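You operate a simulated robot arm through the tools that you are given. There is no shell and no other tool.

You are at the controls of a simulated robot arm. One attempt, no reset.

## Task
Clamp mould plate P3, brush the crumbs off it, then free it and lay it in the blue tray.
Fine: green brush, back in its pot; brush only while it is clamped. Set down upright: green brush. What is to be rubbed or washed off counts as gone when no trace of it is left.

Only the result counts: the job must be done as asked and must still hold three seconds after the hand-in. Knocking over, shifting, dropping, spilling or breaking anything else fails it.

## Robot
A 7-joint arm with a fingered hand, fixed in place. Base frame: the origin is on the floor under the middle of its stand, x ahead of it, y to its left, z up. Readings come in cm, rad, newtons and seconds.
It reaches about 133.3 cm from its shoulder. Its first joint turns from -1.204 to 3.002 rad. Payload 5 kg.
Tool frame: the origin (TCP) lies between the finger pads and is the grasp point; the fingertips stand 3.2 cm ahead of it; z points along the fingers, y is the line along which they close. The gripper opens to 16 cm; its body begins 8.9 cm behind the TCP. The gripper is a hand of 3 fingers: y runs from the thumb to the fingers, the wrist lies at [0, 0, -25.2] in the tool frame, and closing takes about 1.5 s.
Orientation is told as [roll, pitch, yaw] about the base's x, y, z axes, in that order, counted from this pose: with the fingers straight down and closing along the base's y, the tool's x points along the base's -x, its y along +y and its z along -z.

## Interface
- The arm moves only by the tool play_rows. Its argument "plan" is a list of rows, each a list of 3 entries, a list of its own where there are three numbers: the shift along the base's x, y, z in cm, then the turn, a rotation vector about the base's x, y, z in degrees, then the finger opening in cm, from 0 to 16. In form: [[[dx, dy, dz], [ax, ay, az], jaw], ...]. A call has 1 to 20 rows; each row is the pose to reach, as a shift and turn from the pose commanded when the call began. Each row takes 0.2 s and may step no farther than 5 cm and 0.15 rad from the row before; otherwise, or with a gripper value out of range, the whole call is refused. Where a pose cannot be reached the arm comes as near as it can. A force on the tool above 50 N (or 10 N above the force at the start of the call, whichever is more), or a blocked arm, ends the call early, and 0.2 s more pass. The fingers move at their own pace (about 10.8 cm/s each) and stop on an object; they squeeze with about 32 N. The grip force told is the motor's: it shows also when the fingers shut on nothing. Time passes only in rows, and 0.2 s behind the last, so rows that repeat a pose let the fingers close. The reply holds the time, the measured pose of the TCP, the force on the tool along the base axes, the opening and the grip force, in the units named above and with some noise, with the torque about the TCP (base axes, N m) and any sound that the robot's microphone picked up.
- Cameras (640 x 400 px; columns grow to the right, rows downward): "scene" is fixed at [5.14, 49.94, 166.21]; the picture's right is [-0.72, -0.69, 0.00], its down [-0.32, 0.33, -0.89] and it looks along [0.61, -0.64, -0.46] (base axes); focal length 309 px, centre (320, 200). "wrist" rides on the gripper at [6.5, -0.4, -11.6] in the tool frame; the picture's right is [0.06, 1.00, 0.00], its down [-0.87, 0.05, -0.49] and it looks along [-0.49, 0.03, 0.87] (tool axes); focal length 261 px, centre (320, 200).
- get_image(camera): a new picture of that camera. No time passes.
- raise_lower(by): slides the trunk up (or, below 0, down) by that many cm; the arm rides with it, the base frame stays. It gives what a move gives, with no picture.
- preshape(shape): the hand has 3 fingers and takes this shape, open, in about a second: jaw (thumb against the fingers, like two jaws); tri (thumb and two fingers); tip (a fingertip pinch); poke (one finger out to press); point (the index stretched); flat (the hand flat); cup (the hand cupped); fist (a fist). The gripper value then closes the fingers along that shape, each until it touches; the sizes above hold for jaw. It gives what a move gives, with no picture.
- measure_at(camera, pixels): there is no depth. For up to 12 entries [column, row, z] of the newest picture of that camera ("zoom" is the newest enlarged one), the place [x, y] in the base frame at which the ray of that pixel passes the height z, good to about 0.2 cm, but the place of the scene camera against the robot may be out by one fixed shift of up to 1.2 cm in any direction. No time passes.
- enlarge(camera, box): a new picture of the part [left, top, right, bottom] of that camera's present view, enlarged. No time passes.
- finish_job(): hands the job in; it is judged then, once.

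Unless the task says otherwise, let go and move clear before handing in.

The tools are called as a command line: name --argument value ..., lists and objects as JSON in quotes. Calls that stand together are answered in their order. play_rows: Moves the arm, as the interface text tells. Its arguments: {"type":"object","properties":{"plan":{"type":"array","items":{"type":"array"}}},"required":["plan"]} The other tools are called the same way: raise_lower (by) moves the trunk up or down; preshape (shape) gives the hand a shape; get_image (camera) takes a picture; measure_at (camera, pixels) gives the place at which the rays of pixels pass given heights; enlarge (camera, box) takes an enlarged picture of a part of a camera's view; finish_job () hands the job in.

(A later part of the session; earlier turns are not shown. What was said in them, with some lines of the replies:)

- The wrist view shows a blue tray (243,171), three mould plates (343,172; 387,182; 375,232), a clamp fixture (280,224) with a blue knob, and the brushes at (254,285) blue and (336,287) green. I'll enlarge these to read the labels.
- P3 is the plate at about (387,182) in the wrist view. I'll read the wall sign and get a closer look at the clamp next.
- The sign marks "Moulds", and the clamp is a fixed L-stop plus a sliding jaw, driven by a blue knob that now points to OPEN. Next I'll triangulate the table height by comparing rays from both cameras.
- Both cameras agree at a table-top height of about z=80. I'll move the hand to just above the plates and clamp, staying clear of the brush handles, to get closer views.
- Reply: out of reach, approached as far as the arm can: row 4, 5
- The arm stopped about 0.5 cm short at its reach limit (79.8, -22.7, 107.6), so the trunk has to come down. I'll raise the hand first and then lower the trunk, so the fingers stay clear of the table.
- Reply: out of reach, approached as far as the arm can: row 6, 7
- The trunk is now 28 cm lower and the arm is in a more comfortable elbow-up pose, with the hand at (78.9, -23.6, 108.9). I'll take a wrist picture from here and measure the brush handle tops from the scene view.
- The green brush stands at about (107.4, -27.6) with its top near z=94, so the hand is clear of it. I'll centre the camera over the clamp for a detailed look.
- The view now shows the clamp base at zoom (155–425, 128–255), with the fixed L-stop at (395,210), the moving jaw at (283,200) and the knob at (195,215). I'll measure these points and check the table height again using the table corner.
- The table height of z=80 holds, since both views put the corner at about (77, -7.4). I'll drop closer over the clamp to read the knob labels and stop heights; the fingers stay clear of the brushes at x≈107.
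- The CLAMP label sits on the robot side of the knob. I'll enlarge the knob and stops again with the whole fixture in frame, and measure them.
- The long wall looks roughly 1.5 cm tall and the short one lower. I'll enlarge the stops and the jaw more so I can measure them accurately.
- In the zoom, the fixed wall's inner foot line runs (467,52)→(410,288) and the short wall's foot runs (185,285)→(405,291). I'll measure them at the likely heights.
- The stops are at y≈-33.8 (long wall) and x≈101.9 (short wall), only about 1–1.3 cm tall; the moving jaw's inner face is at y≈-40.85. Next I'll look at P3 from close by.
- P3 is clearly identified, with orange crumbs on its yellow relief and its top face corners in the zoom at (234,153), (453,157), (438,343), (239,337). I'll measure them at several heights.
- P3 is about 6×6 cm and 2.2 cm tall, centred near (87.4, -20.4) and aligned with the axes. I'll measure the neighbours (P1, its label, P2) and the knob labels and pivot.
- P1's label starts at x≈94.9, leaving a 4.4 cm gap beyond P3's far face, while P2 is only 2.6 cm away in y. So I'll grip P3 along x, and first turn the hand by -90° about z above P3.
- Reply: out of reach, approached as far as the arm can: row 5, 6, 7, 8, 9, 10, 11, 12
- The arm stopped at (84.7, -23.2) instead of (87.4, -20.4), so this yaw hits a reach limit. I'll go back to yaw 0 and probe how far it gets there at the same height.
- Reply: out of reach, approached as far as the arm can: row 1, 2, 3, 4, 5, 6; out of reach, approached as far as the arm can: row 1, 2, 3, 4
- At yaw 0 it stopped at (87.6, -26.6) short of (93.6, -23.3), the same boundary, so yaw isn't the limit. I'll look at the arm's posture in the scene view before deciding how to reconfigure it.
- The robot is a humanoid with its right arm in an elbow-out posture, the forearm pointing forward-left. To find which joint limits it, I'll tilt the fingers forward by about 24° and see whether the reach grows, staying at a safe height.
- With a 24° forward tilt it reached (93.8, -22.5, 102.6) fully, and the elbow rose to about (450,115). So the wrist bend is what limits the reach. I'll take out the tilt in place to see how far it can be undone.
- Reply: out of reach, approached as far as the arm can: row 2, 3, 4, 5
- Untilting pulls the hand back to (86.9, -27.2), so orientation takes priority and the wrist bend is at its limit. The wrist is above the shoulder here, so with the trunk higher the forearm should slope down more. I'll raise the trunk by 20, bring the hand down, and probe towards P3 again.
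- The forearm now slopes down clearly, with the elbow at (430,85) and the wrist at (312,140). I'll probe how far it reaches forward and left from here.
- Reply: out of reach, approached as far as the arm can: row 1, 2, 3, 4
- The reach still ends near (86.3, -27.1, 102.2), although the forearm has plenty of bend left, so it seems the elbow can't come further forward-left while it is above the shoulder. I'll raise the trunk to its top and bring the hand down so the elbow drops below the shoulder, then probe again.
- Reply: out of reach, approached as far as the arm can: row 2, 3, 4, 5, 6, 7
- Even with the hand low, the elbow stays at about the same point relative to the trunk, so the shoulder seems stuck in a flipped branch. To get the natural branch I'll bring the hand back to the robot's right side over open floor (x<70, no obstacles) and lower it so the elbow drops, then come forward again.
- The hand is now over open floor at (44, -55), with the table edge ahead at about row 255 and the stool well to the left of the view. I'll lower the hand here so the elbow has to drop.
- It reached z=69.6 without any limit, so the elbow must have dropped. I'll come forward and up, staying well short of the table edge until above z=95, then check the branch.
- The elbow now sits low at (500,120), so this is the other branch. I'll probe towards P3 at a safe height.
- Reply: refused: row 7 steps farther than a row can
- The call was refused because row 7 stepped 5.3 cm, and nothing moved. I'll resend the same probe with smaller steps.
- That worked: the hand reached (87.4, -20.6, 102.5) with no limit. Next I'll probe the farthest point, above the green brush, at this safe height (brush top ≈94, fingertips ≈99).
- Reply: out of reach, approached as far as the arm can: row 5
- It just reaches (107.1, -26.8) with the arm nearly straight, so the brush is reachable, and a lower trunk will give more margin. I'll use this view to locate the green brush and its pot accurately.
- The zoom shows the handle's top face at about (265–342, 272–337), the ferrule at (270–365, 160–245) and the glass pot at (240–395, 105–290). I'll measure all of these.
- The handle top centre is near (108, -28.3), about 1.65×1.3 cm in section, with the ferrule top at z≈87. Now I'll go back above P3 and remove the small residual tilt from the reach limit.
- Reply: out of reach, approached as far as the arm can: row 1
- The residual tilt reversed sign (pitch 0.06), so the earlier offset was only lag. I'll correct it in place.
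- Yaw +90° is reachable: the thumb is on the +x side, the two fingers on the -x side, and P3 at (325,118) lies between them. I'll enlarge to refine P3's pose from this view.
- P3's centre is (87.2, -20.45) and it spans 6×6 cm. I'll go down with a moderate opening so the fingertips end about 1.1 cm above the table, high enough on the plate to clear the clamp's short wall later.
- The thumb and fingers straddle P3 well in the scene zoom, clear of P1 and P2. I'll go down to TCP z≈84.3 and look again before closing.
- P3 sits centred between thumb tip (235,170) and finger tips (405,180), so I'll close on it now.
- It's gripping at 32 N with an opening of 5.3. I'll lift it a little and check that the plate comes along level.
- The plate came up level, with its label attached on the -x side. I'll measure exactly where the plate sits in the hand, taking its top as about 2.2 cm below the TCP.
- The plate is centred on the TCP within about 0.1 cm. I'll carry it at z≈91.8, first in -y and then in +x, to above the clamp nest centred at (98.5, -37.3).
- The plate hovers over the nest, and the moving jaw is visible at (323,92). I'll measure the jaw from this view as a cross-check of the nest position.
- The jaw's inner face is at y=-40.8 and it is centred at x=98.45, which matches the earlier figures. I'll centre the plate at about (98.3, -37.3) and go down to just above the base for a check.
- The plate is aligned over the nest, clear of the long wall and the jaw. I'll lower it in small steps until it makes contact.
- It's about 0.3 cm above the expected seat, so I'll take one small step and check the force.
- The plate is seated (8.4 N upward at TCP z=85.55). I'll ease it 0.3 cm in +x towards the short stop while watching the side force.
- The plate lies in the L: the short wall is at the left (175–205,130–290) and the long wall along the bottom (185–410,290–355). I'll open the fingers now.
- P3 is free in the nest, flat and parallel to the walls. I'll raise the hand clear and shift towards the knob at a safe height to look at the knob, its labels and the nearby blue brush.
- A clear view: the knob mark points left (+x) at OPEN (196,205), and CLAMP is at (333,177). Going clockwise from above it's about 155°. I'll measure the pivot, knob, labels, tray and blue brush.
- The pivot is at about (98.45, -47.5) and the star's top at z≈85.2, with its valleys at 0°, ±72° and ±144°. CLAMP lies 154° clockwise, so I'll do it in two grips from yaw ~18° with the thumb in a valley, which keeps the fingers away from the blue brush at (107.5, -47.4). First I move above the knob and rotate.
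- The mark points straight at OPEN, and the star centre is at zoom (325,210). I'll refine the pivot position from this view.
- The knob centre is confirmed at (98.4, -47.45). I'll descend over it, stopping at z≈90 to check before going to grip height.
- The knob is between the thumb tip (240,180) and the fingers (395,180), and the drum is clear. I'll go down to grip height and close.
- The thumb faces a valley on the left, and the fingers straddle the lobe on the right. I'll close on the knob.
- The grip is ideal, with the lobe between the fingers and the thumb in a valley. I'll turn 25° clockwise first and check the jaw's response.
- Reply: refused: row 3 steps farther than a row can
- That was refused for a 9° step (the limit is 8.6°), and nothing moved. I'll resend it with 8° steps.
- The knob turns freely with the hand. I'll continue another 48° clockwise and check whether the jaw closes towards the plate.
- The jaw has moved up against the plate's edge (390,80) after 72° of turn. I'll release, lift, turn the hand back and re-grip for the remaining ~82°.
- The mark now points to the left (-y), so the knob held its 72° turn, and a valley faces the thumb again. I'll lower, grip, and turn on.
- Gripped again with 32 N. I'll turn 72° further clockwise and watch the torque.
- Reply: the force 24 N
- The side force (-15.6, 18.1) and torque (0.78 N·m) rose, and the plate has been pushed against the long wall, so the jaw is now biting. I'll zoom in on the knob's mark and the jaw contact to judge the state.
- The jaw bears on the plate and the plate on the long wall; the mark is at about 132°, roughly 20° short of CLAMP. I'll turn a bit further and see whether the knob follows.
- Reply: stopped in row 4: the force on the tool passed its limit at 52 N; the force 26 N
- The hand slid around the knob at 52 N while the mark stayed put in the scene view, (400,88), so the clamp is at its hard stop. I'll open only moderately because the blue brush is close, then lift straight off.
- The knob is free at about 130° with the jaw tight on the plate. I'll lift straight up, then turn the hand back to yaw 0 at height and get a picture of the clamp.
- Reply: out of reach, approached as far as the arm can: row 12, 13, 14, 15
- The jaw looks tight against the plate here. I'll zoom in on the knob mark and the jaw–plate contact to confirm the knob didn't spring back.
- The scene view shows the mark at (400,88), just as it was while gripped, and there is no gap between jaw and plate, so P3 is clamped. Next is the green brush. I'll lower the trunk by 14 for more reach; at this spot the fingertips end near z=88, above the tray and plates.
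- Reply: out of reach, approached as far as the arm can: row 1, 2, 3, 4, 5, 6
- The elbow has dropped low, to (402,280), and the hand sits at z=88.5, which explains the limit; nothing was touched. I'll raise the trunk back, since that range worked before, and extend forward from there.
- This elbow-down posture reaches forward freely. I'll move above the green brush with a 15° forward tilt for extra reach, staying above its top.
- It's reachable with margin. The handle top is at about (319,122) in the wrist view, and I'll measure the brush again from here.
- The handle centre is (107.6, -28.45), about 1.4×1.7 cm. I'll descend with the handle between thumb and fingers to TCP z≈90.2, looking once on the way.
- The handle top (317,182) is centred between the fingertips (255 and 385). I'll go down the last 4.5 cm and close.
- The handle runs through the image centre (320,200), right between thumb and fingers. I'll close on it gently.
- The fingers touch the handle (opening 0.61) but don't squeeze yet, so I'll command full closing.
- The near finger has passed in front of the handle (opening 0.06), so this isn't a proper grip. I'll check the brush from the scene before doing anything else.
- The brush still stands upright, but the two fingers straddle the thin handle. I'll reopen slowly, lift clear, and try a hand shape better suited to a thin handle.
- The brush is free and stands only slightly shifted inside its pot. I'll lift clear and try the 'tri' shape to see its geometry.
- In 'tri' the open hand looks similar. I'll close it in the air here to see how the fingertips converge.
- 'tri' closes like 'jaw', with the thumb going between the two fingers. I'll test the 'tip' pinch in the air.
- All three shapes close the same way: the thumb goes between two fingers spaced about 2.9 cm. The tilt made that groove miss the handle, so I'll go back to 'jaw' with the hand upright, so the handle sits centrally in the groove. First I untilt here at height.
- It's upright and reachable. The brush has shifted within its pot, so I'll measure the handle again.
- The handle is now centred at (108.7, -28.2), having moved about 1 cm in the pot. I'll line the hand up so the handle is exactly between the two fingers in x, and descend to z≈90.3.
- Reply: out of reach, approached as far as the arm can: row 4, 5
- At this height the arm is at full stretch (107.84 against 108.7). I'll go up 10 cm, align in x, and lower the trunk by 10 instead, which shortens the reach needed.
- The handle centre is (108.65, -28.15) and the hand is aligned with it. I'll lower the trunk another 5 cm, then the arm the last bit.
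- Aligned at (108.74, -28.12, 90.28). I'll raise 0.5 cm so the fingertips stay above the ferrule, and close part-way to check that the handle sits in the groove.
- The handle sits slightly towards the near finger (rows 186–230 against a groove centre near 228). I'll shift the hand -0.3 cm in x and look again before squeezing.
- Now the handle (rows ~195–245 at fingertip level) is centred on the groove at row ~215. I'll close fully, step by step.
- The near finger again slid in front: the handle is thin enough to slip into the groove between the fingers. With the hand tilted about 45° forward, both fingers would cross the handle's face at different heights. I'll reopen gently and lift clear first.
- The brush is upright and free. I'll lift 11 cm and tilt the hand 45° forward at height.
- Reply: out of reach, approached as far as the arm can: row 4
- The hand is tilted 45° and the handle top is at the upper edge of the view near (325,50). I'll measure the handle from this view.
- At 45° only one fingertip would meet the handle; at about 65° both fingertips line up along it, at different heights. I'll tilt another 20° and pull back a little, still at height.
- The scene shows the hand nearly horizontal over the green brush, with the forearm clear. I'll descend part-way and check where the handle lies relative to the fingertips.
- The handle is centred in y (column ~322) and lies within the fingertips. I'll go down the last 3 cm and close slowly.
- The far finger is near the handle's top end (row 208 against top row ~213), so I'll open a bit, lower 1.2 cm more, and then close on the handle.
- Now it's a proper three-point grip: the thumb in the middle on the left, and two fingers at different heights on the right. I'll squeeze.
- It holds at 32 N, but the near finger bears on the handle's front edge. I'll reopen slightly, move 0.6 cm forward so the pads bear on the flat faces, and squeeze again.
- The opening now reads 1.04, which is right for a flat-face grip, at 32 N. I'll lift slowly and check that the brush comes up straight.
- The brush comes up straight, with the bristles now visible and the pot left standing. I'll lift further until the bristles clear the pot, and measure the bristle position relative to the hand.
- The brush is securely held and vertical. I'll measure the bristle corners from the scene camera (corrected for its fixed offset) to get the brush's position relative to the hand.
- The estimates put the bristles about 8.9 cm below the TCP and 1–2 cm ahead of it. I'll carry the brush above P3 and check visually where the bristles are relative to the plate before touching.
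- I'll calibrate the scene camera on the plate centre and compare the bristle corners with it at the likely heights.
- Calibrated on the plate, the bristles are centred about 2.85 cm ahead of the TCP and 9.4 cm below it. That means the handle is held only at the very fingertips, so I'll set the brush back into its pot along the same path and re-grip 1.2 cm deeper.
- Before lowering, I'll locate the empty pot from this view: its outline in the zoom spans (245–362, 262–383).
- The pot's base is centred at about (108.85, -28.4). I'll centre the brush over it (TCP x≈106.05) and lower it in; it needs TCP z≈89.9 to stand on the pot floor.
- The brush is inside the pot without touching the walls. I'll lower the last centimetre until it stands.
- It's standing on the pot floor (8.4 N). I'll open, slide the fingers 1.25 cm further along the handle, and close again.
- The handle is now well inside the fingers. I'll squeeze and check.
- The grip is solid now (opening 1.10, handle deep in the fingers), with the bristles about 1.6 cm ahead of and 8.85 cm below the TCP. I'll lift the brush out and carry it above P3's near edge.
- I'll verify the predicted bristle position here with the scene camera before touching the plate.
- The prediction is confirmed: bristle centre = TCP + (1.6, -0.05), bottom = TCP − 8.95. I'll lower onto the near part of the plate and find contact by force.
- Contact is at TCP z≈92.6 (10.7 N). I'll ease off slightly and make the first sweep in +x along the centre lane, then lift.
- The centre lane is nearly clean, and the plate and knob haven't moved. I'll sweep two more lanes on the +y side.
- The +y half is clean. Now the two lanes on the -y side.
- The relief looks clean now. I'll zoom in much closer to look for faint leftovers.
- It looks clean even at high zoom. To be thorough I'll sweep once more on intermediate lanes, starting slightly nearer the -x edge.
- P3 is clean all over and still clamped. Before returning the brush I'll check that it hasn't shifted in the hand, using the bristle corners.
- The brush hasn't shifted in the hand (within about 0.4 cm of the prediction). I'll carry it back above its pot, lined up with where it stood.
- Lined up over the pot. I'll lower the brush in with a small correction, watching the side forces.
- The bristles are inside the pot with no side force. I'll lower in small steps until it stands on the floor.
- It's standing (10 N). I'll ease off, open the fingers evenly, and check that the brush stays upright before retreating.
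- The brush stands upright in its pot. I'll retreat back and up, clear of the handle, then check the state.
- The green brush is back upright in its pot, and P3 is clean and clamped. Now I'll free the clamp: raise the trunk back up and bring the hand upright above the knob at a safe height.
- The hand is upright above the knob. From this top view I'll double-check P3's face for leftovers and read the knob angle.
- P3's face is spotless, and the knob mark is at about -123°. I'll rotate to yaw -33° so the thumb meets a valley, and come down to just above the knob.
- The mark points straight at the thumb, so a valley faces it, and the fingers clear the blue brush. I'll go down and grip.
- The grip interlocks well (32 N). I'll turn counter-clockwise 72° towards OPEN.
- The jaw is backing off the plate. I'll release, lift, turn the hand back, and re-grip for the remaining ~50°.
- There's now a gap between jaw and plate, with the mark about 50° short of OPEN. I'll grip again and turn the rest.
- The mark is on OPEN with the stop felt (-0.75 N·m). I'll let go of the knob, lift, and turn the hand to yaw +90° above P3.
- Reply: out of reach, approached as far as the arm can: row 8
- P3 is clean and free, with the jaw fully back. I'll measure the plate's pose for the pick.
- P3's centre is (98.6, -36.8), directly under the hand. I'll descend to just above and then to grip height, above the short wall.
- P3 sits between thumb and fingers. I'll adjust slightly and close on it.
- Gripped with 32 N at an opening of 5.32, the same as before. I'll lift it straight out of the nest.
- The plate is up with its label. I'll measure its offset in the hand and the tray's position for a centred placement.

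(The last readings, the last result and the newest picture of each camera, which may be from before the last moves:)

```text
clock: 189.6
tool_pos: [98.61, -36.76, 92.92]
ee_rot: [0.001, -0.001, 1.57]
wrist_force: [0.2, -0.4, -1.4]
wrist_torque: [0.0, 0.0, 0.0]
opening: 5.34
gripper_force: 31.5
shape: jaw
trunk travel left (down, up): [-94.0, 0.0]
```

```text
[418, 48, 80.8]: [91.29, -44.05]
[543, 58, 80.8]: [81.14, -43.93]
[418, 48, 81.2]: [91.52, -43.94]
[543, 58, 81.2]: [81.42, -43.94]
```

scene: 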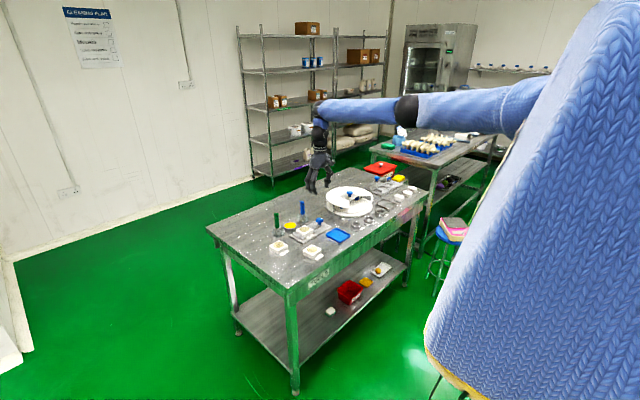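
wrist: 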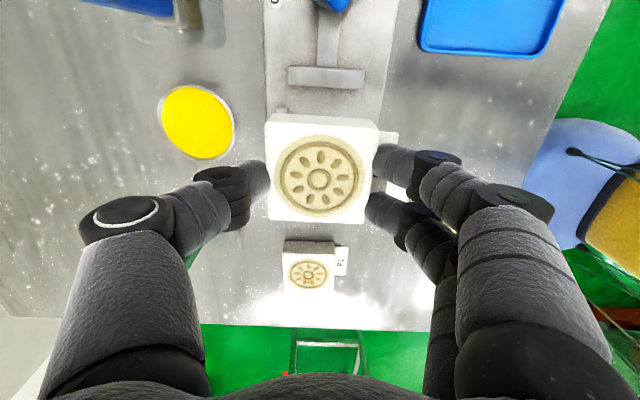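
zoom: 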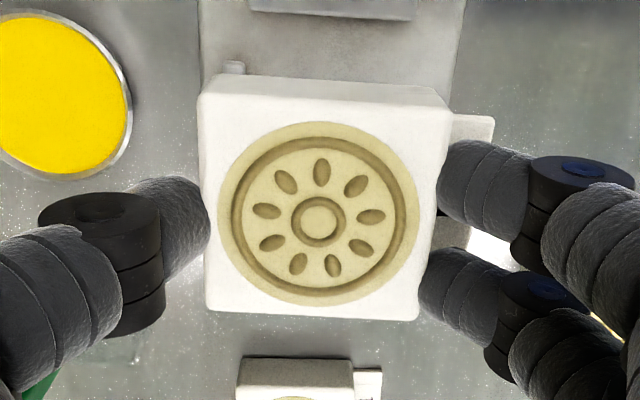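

The plate is centred on the TCP within 0.1 cm, and the tray's centre is at about (86.2, -48.0). I'll carry P3 to above the tray, aiming for plate centre (87.0, -48.0) so the label fits too.

play_rows --plan '[[[-2.5, -1.5, 0.5], [0, 0, 0], 4], [[-5, -3.5, 0.5], [0, 0, 0], 4], [[-7, -6, 0.5], [0, 0, 0], 4], [[-9, -8.5, 0.5], [0, 0, 0], 4], [[-11, -10.5, 0.5], [0, 0, 0], 4], [[-11.7, -11.25, 0], [0, 0, 0], 4], [[-11.7, -11.25, 0], [0, 0, 0], 4]]'

get_image --camera "wrist"

enlarge --camera "scene" --box '[290, 195, 370, 260]'

```text
clock: 191.2
tool_pos: [87.03, -48.01, 92.86]
ee_rot: [0.0, 0.0, 1.572]
wrist_force: [-0.5, 0.0, -1.9]
wrist_torque: [-0.01, -0.07, -0.02]
opening: 5.35
gripper_force: 32.0
shape: jaw
trunk travel left (down, up): [-94.0, 0.0]
```

```text
taken
```

wrist: 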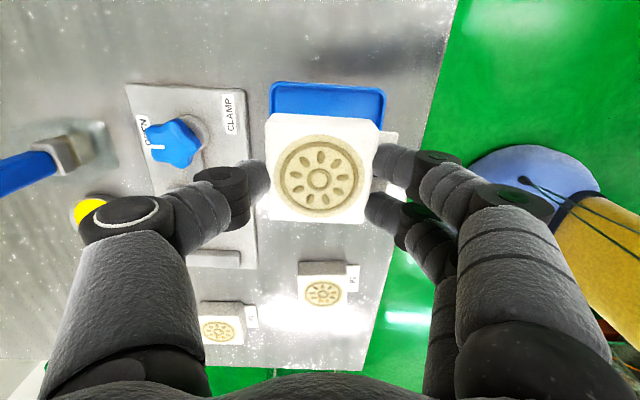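

```text
6.15 times, centred on (330, 228) of scene
```

zoom: 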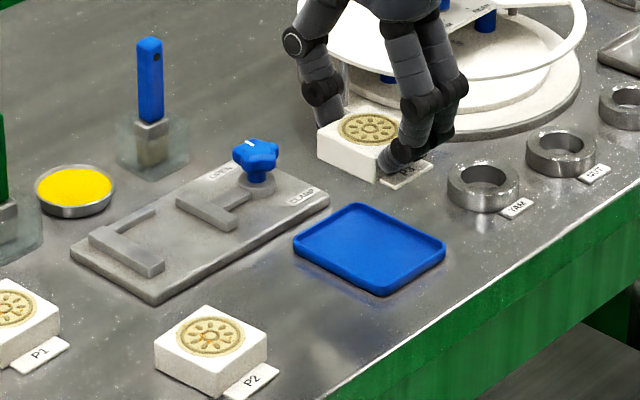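

In position. The tray's far edge shows above the plate at (270–387, 82–92), so I'll measure it to confirm the centring before lowering.

measure_at --camera "wrist" --pixels '[[270, 95, 81], [387, 100, 81], [325, 84, 81], [270, 110, 81], [386, 115, 81]]'

enlarge --camera "wrist" --box '[240, 70, 420, 200]'

```text
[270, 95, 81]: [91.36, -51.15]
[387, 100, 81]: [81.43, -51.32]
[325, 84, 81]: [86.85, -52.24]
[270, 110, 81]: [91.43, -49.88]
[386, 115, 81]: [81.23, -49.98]
```

```text
3.08 times, centred on (330, 135) of wrist
```

zoom: 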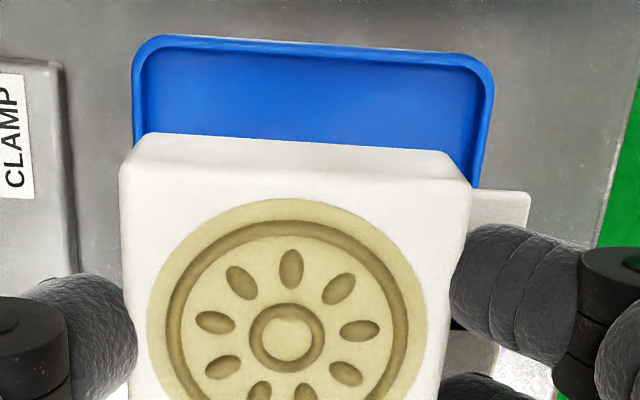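

The tray centre is (86.35, -48.1), so I'm within 0.1–0.2 cm of the ideal. I'll lower with a tiny correction, stopping about 1 cm above the floor to check.

play_rows --plan '[[[0.1, -0.08, -2], [0, 0, 0], 4], [[0.1, -0.08, -4], [0, 0, 0], 4], [[0.1, -0.08, -5.7], [0, 0, 0], 4], [[0.1, -0.08, -6.9], [0, 0, 0], 4], [[0.1, -0.08, -6.9], [0, 0, 0], 4]]'

enlarge --camera "scene" --box '[310, 205, 360, 250]'

enlarge --camera "wrist" --box '[220, 80, 420, 260]'

```text
clock: 192.4
tool_pos: [87.04, -48.2, 86.17]
ee_rot: [0.0, -0.001, 1.572]
wrist_force: [0.0, -0.8, -1.3]
wrist_torque: [0.01, -0.01, -0.03]
opening: 5.34
gripper_force: 32.1
shape: jaw
trunk travel left (down, up): [-94.0, 0.0]
```

```text
8.89 times, centred on (335, 228) of scene
```

zoom: 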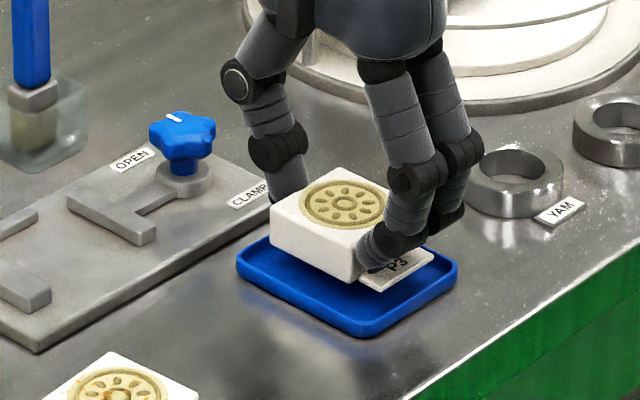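

```text
2.22 times, centred on (320, 170) of wrist
```

zoom: 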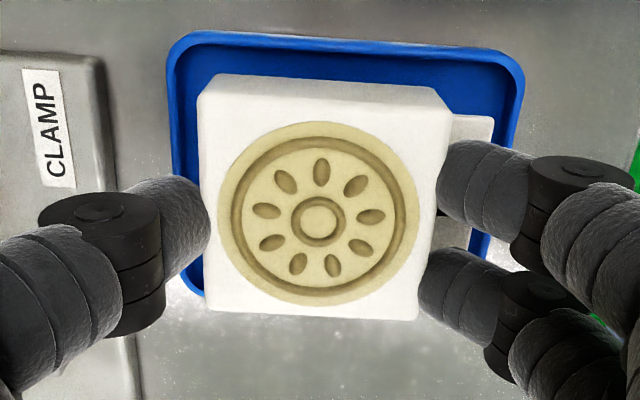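

The plate is well inside the tray's outline in both views. I'll lower the last bit in small steps until it rests.

play_rows --plan '[[[0.05, 0.08, -0.5], [0, 0, 0], 4], [[0.05, 0.08, -0.9], [0, 0, 0], 4], [[0.05, 0.08, -1.15], [0, 0, 0], 4]]'

```text
clock: 193.2
tool_pos: [87.07, -48.01, 84.87]
ee_rot: [0.0, -0.002, 1.571]
wrist_force: [-0.2, 0.0, -1.1]
wrist_torque: [-0.01, 0.01, -0.01]
opening: 5.35
gripper_force: 31.9
shape: jaw
trunk travel left (down, up): [-94.0, 0.0]
```

play_rows --plan '[[[0, 0, -0.15], [0, 0, 0], 4], [[0, 0, -0.3], [0, 0, 0], 4]]'

enlarge --camera "scene" --box '[310, 205, 360, 250]'

```text
clock: 193.8
tool_pos: [87.11, -47.83, 84.68]
ee_rot: [0.0, -0.002, 1.571]
wrist_force: [-0.3, 0.6, 3.7]
wrist_torque: [0.02, 0.01, 0.03]
opening: 5.33
gripper_force: 32.0
shape: jaw
trunk travel left (down, up): [-94.0, 0.0]
```

```text
8.89 times, centred on (335, 228) of scene
```

zoom: 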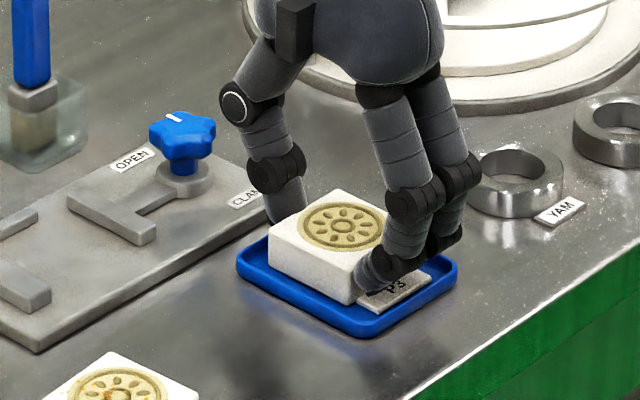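

The plate rests on the tray floor (force has turned to +3.7 N). I'll open the fingers moderately, since the clamp base is close to the thumb.

play_rows --plan '[[[0, 0, 0], [0, 0, 0], 5.8], [[0, 0, 0], [0, 0, 0], 6.4], [[0, 0, 0], [0, 0, 0], 7], [[0, 0, 0], [0, 0, 0], 7.2], [[0, 0, 0], [0, 0, 0], 7.2]]'

enlarge --camera "wrist" --box '[220, 80, 420, 260]'

enlarge --camera "scene" --box '[310, 205, 360, 250]'

```text
clock: 195.0
tool_pos: [87.04, -48.04, 84.56]
ee_rot: [0.001, -0.003, 1.57]
wrist_force: [1.5, -0.2, 0.1]
wrist_torque: [-0.03, -0.01, 0.02]
opening: 7.12
gripper_force: 0.1
shape: jaw
trunk travel left (down, up): [-94.0, 0.0]
```

```text
2.22 times, centred on (320, 170) of wrist
```

zoom: 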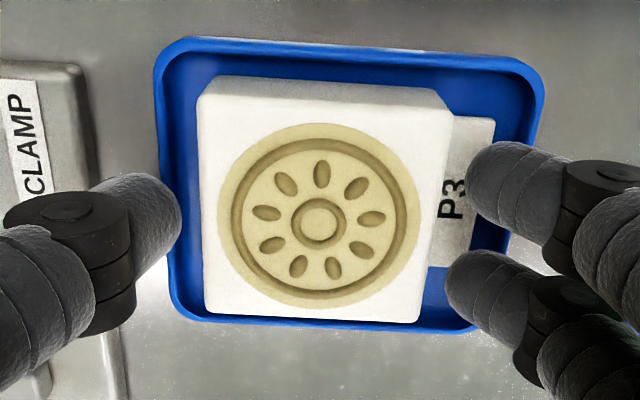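

```text
8.89 times, centred on (335, 228) of scene
```

zoom: 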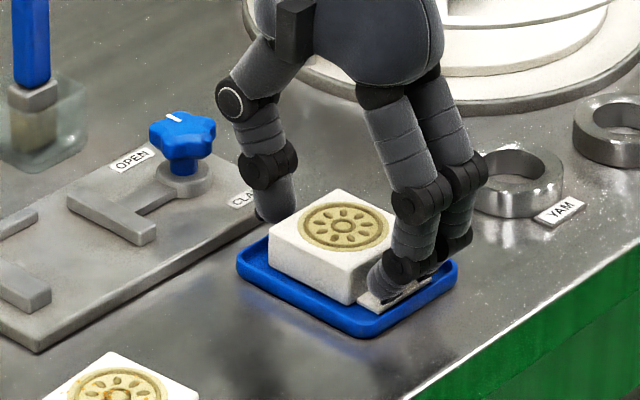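

P3 lies flat inside the blue tray with its label. I'll lift the hand straight up and clear.

play_rows --plan '[[[0, 0, 1], [0, 0, 0], 7.2], [[0, 0, 2.5], [0, 0, 0], 7.2], [[0, 0, 5], [0, 0, 0], 7.2], [[0, 0, 9], [0, 0, 0], 8], [[0, 0, 13], [0, 0, 0], 8], [[0, 0, 16], [0, 0, 0], 8], [[0, 0, 16], [0, 0, 0], 8]]'

get_image --camera "wrist"

get_image --camera "scene"

enlarge --camera "scene" --box '[260, 195, 370, 275]'

```text
clock: 196.6
tool_pos: [87.08, -48.11, 100.43]
ee_rot: [-0.001, -0.001, 1.572]
wrist_force: [-0.7, -0.6, -0.5]
wrist_torque: [-0.03, 0.02, 0.0]
opening: 7.95
gripper_force: 0.1
shape: jaw
trunk travel left (down, up): [-94.0, 0.0]
```

```text
taken
```

wrist: 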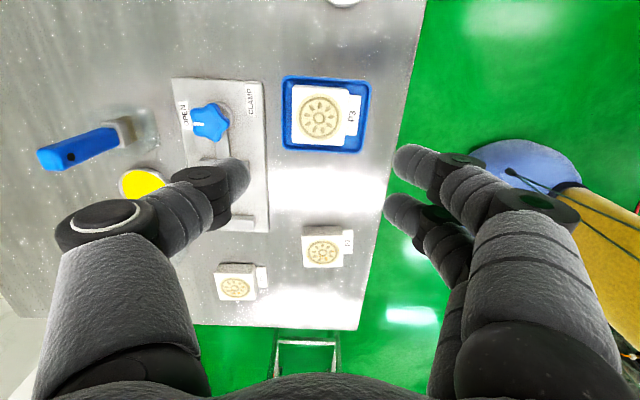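

```text
taken
```

scene: 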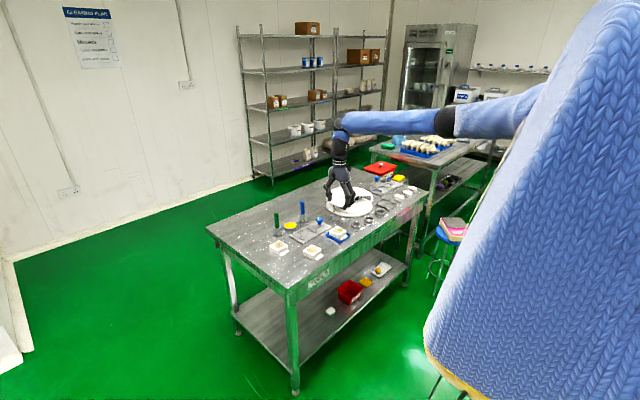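

```text
5.00 times, centred on (315, 235) of scene
```

zoom: 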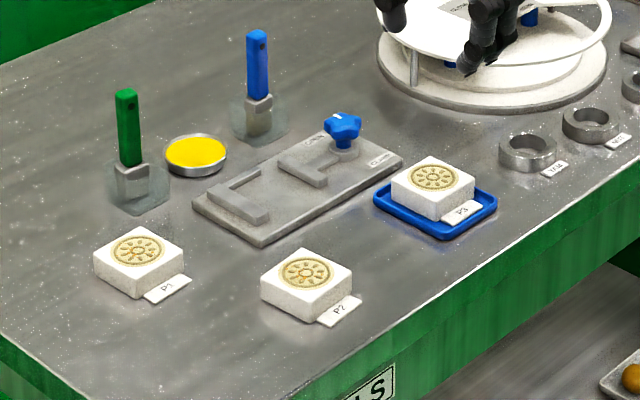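

P3 lies in the tray, the clamp is open, and all the other items are in place. I'll zoom in on the green brush and P3 for a last check that the brush is upright.

enlarge --camera "scene" --box '[265, 205, 305, 240]'

enlarge --camera "wrist" --box '[270, 65, 390, 165]'

```text
11.43 times, centred on (285, 222) of scene
```

zoom: 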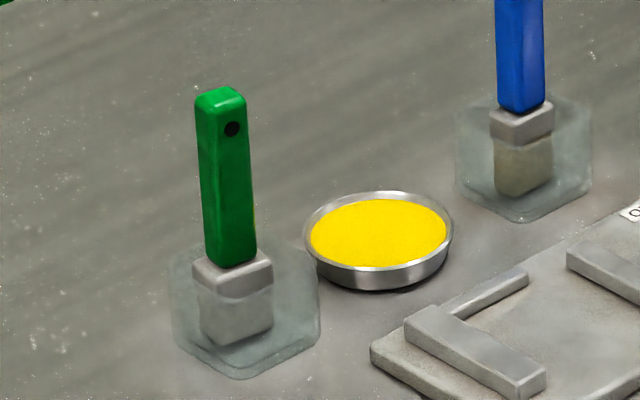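

```text
4.00 times, centred on (330, 115) of wrist
```

zoom: 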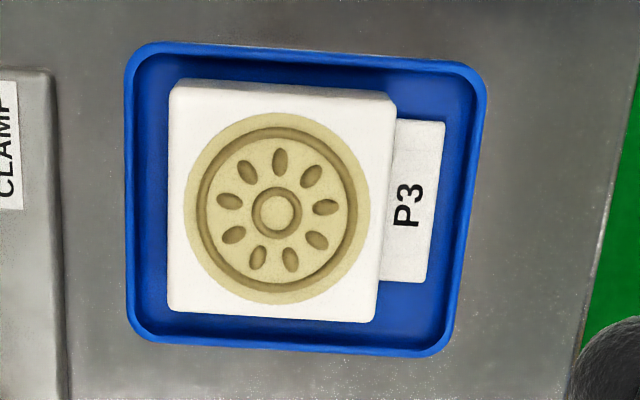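

The brush stands upright in its pot: its lean in the picture, about 3°, matches the camera's perspective. P3 is clean, lying flat in the blue tray. The clamp is back on OPEN and the hand is clear, so I'll hand in the job.

finish_job

```text
The job is handed in.
```

The job is handed in, and the final pictures show everything as asked; I haven't seen the judge's result.

- **Clamping and brushing:** P3 was clamped against the fixed stop before any brushing and stayed clamped until the brush was back. I brushed its whole top face twice with the green brush. Close-ups from both cameras showed no crumbs left.
- **Green brush:** It stands upright in its pot. It took several tries to grip, and two failed grips nudged it about a centimetre inside the pot. It never tipped over, and the pot stayed where it was.
- **P3:** The clamp is back on OPEN, and P3 lies flat in the blue tray with its label.
- **Other items:** Nothing else looked moved in the last scene picture. The hand is clear above the table.
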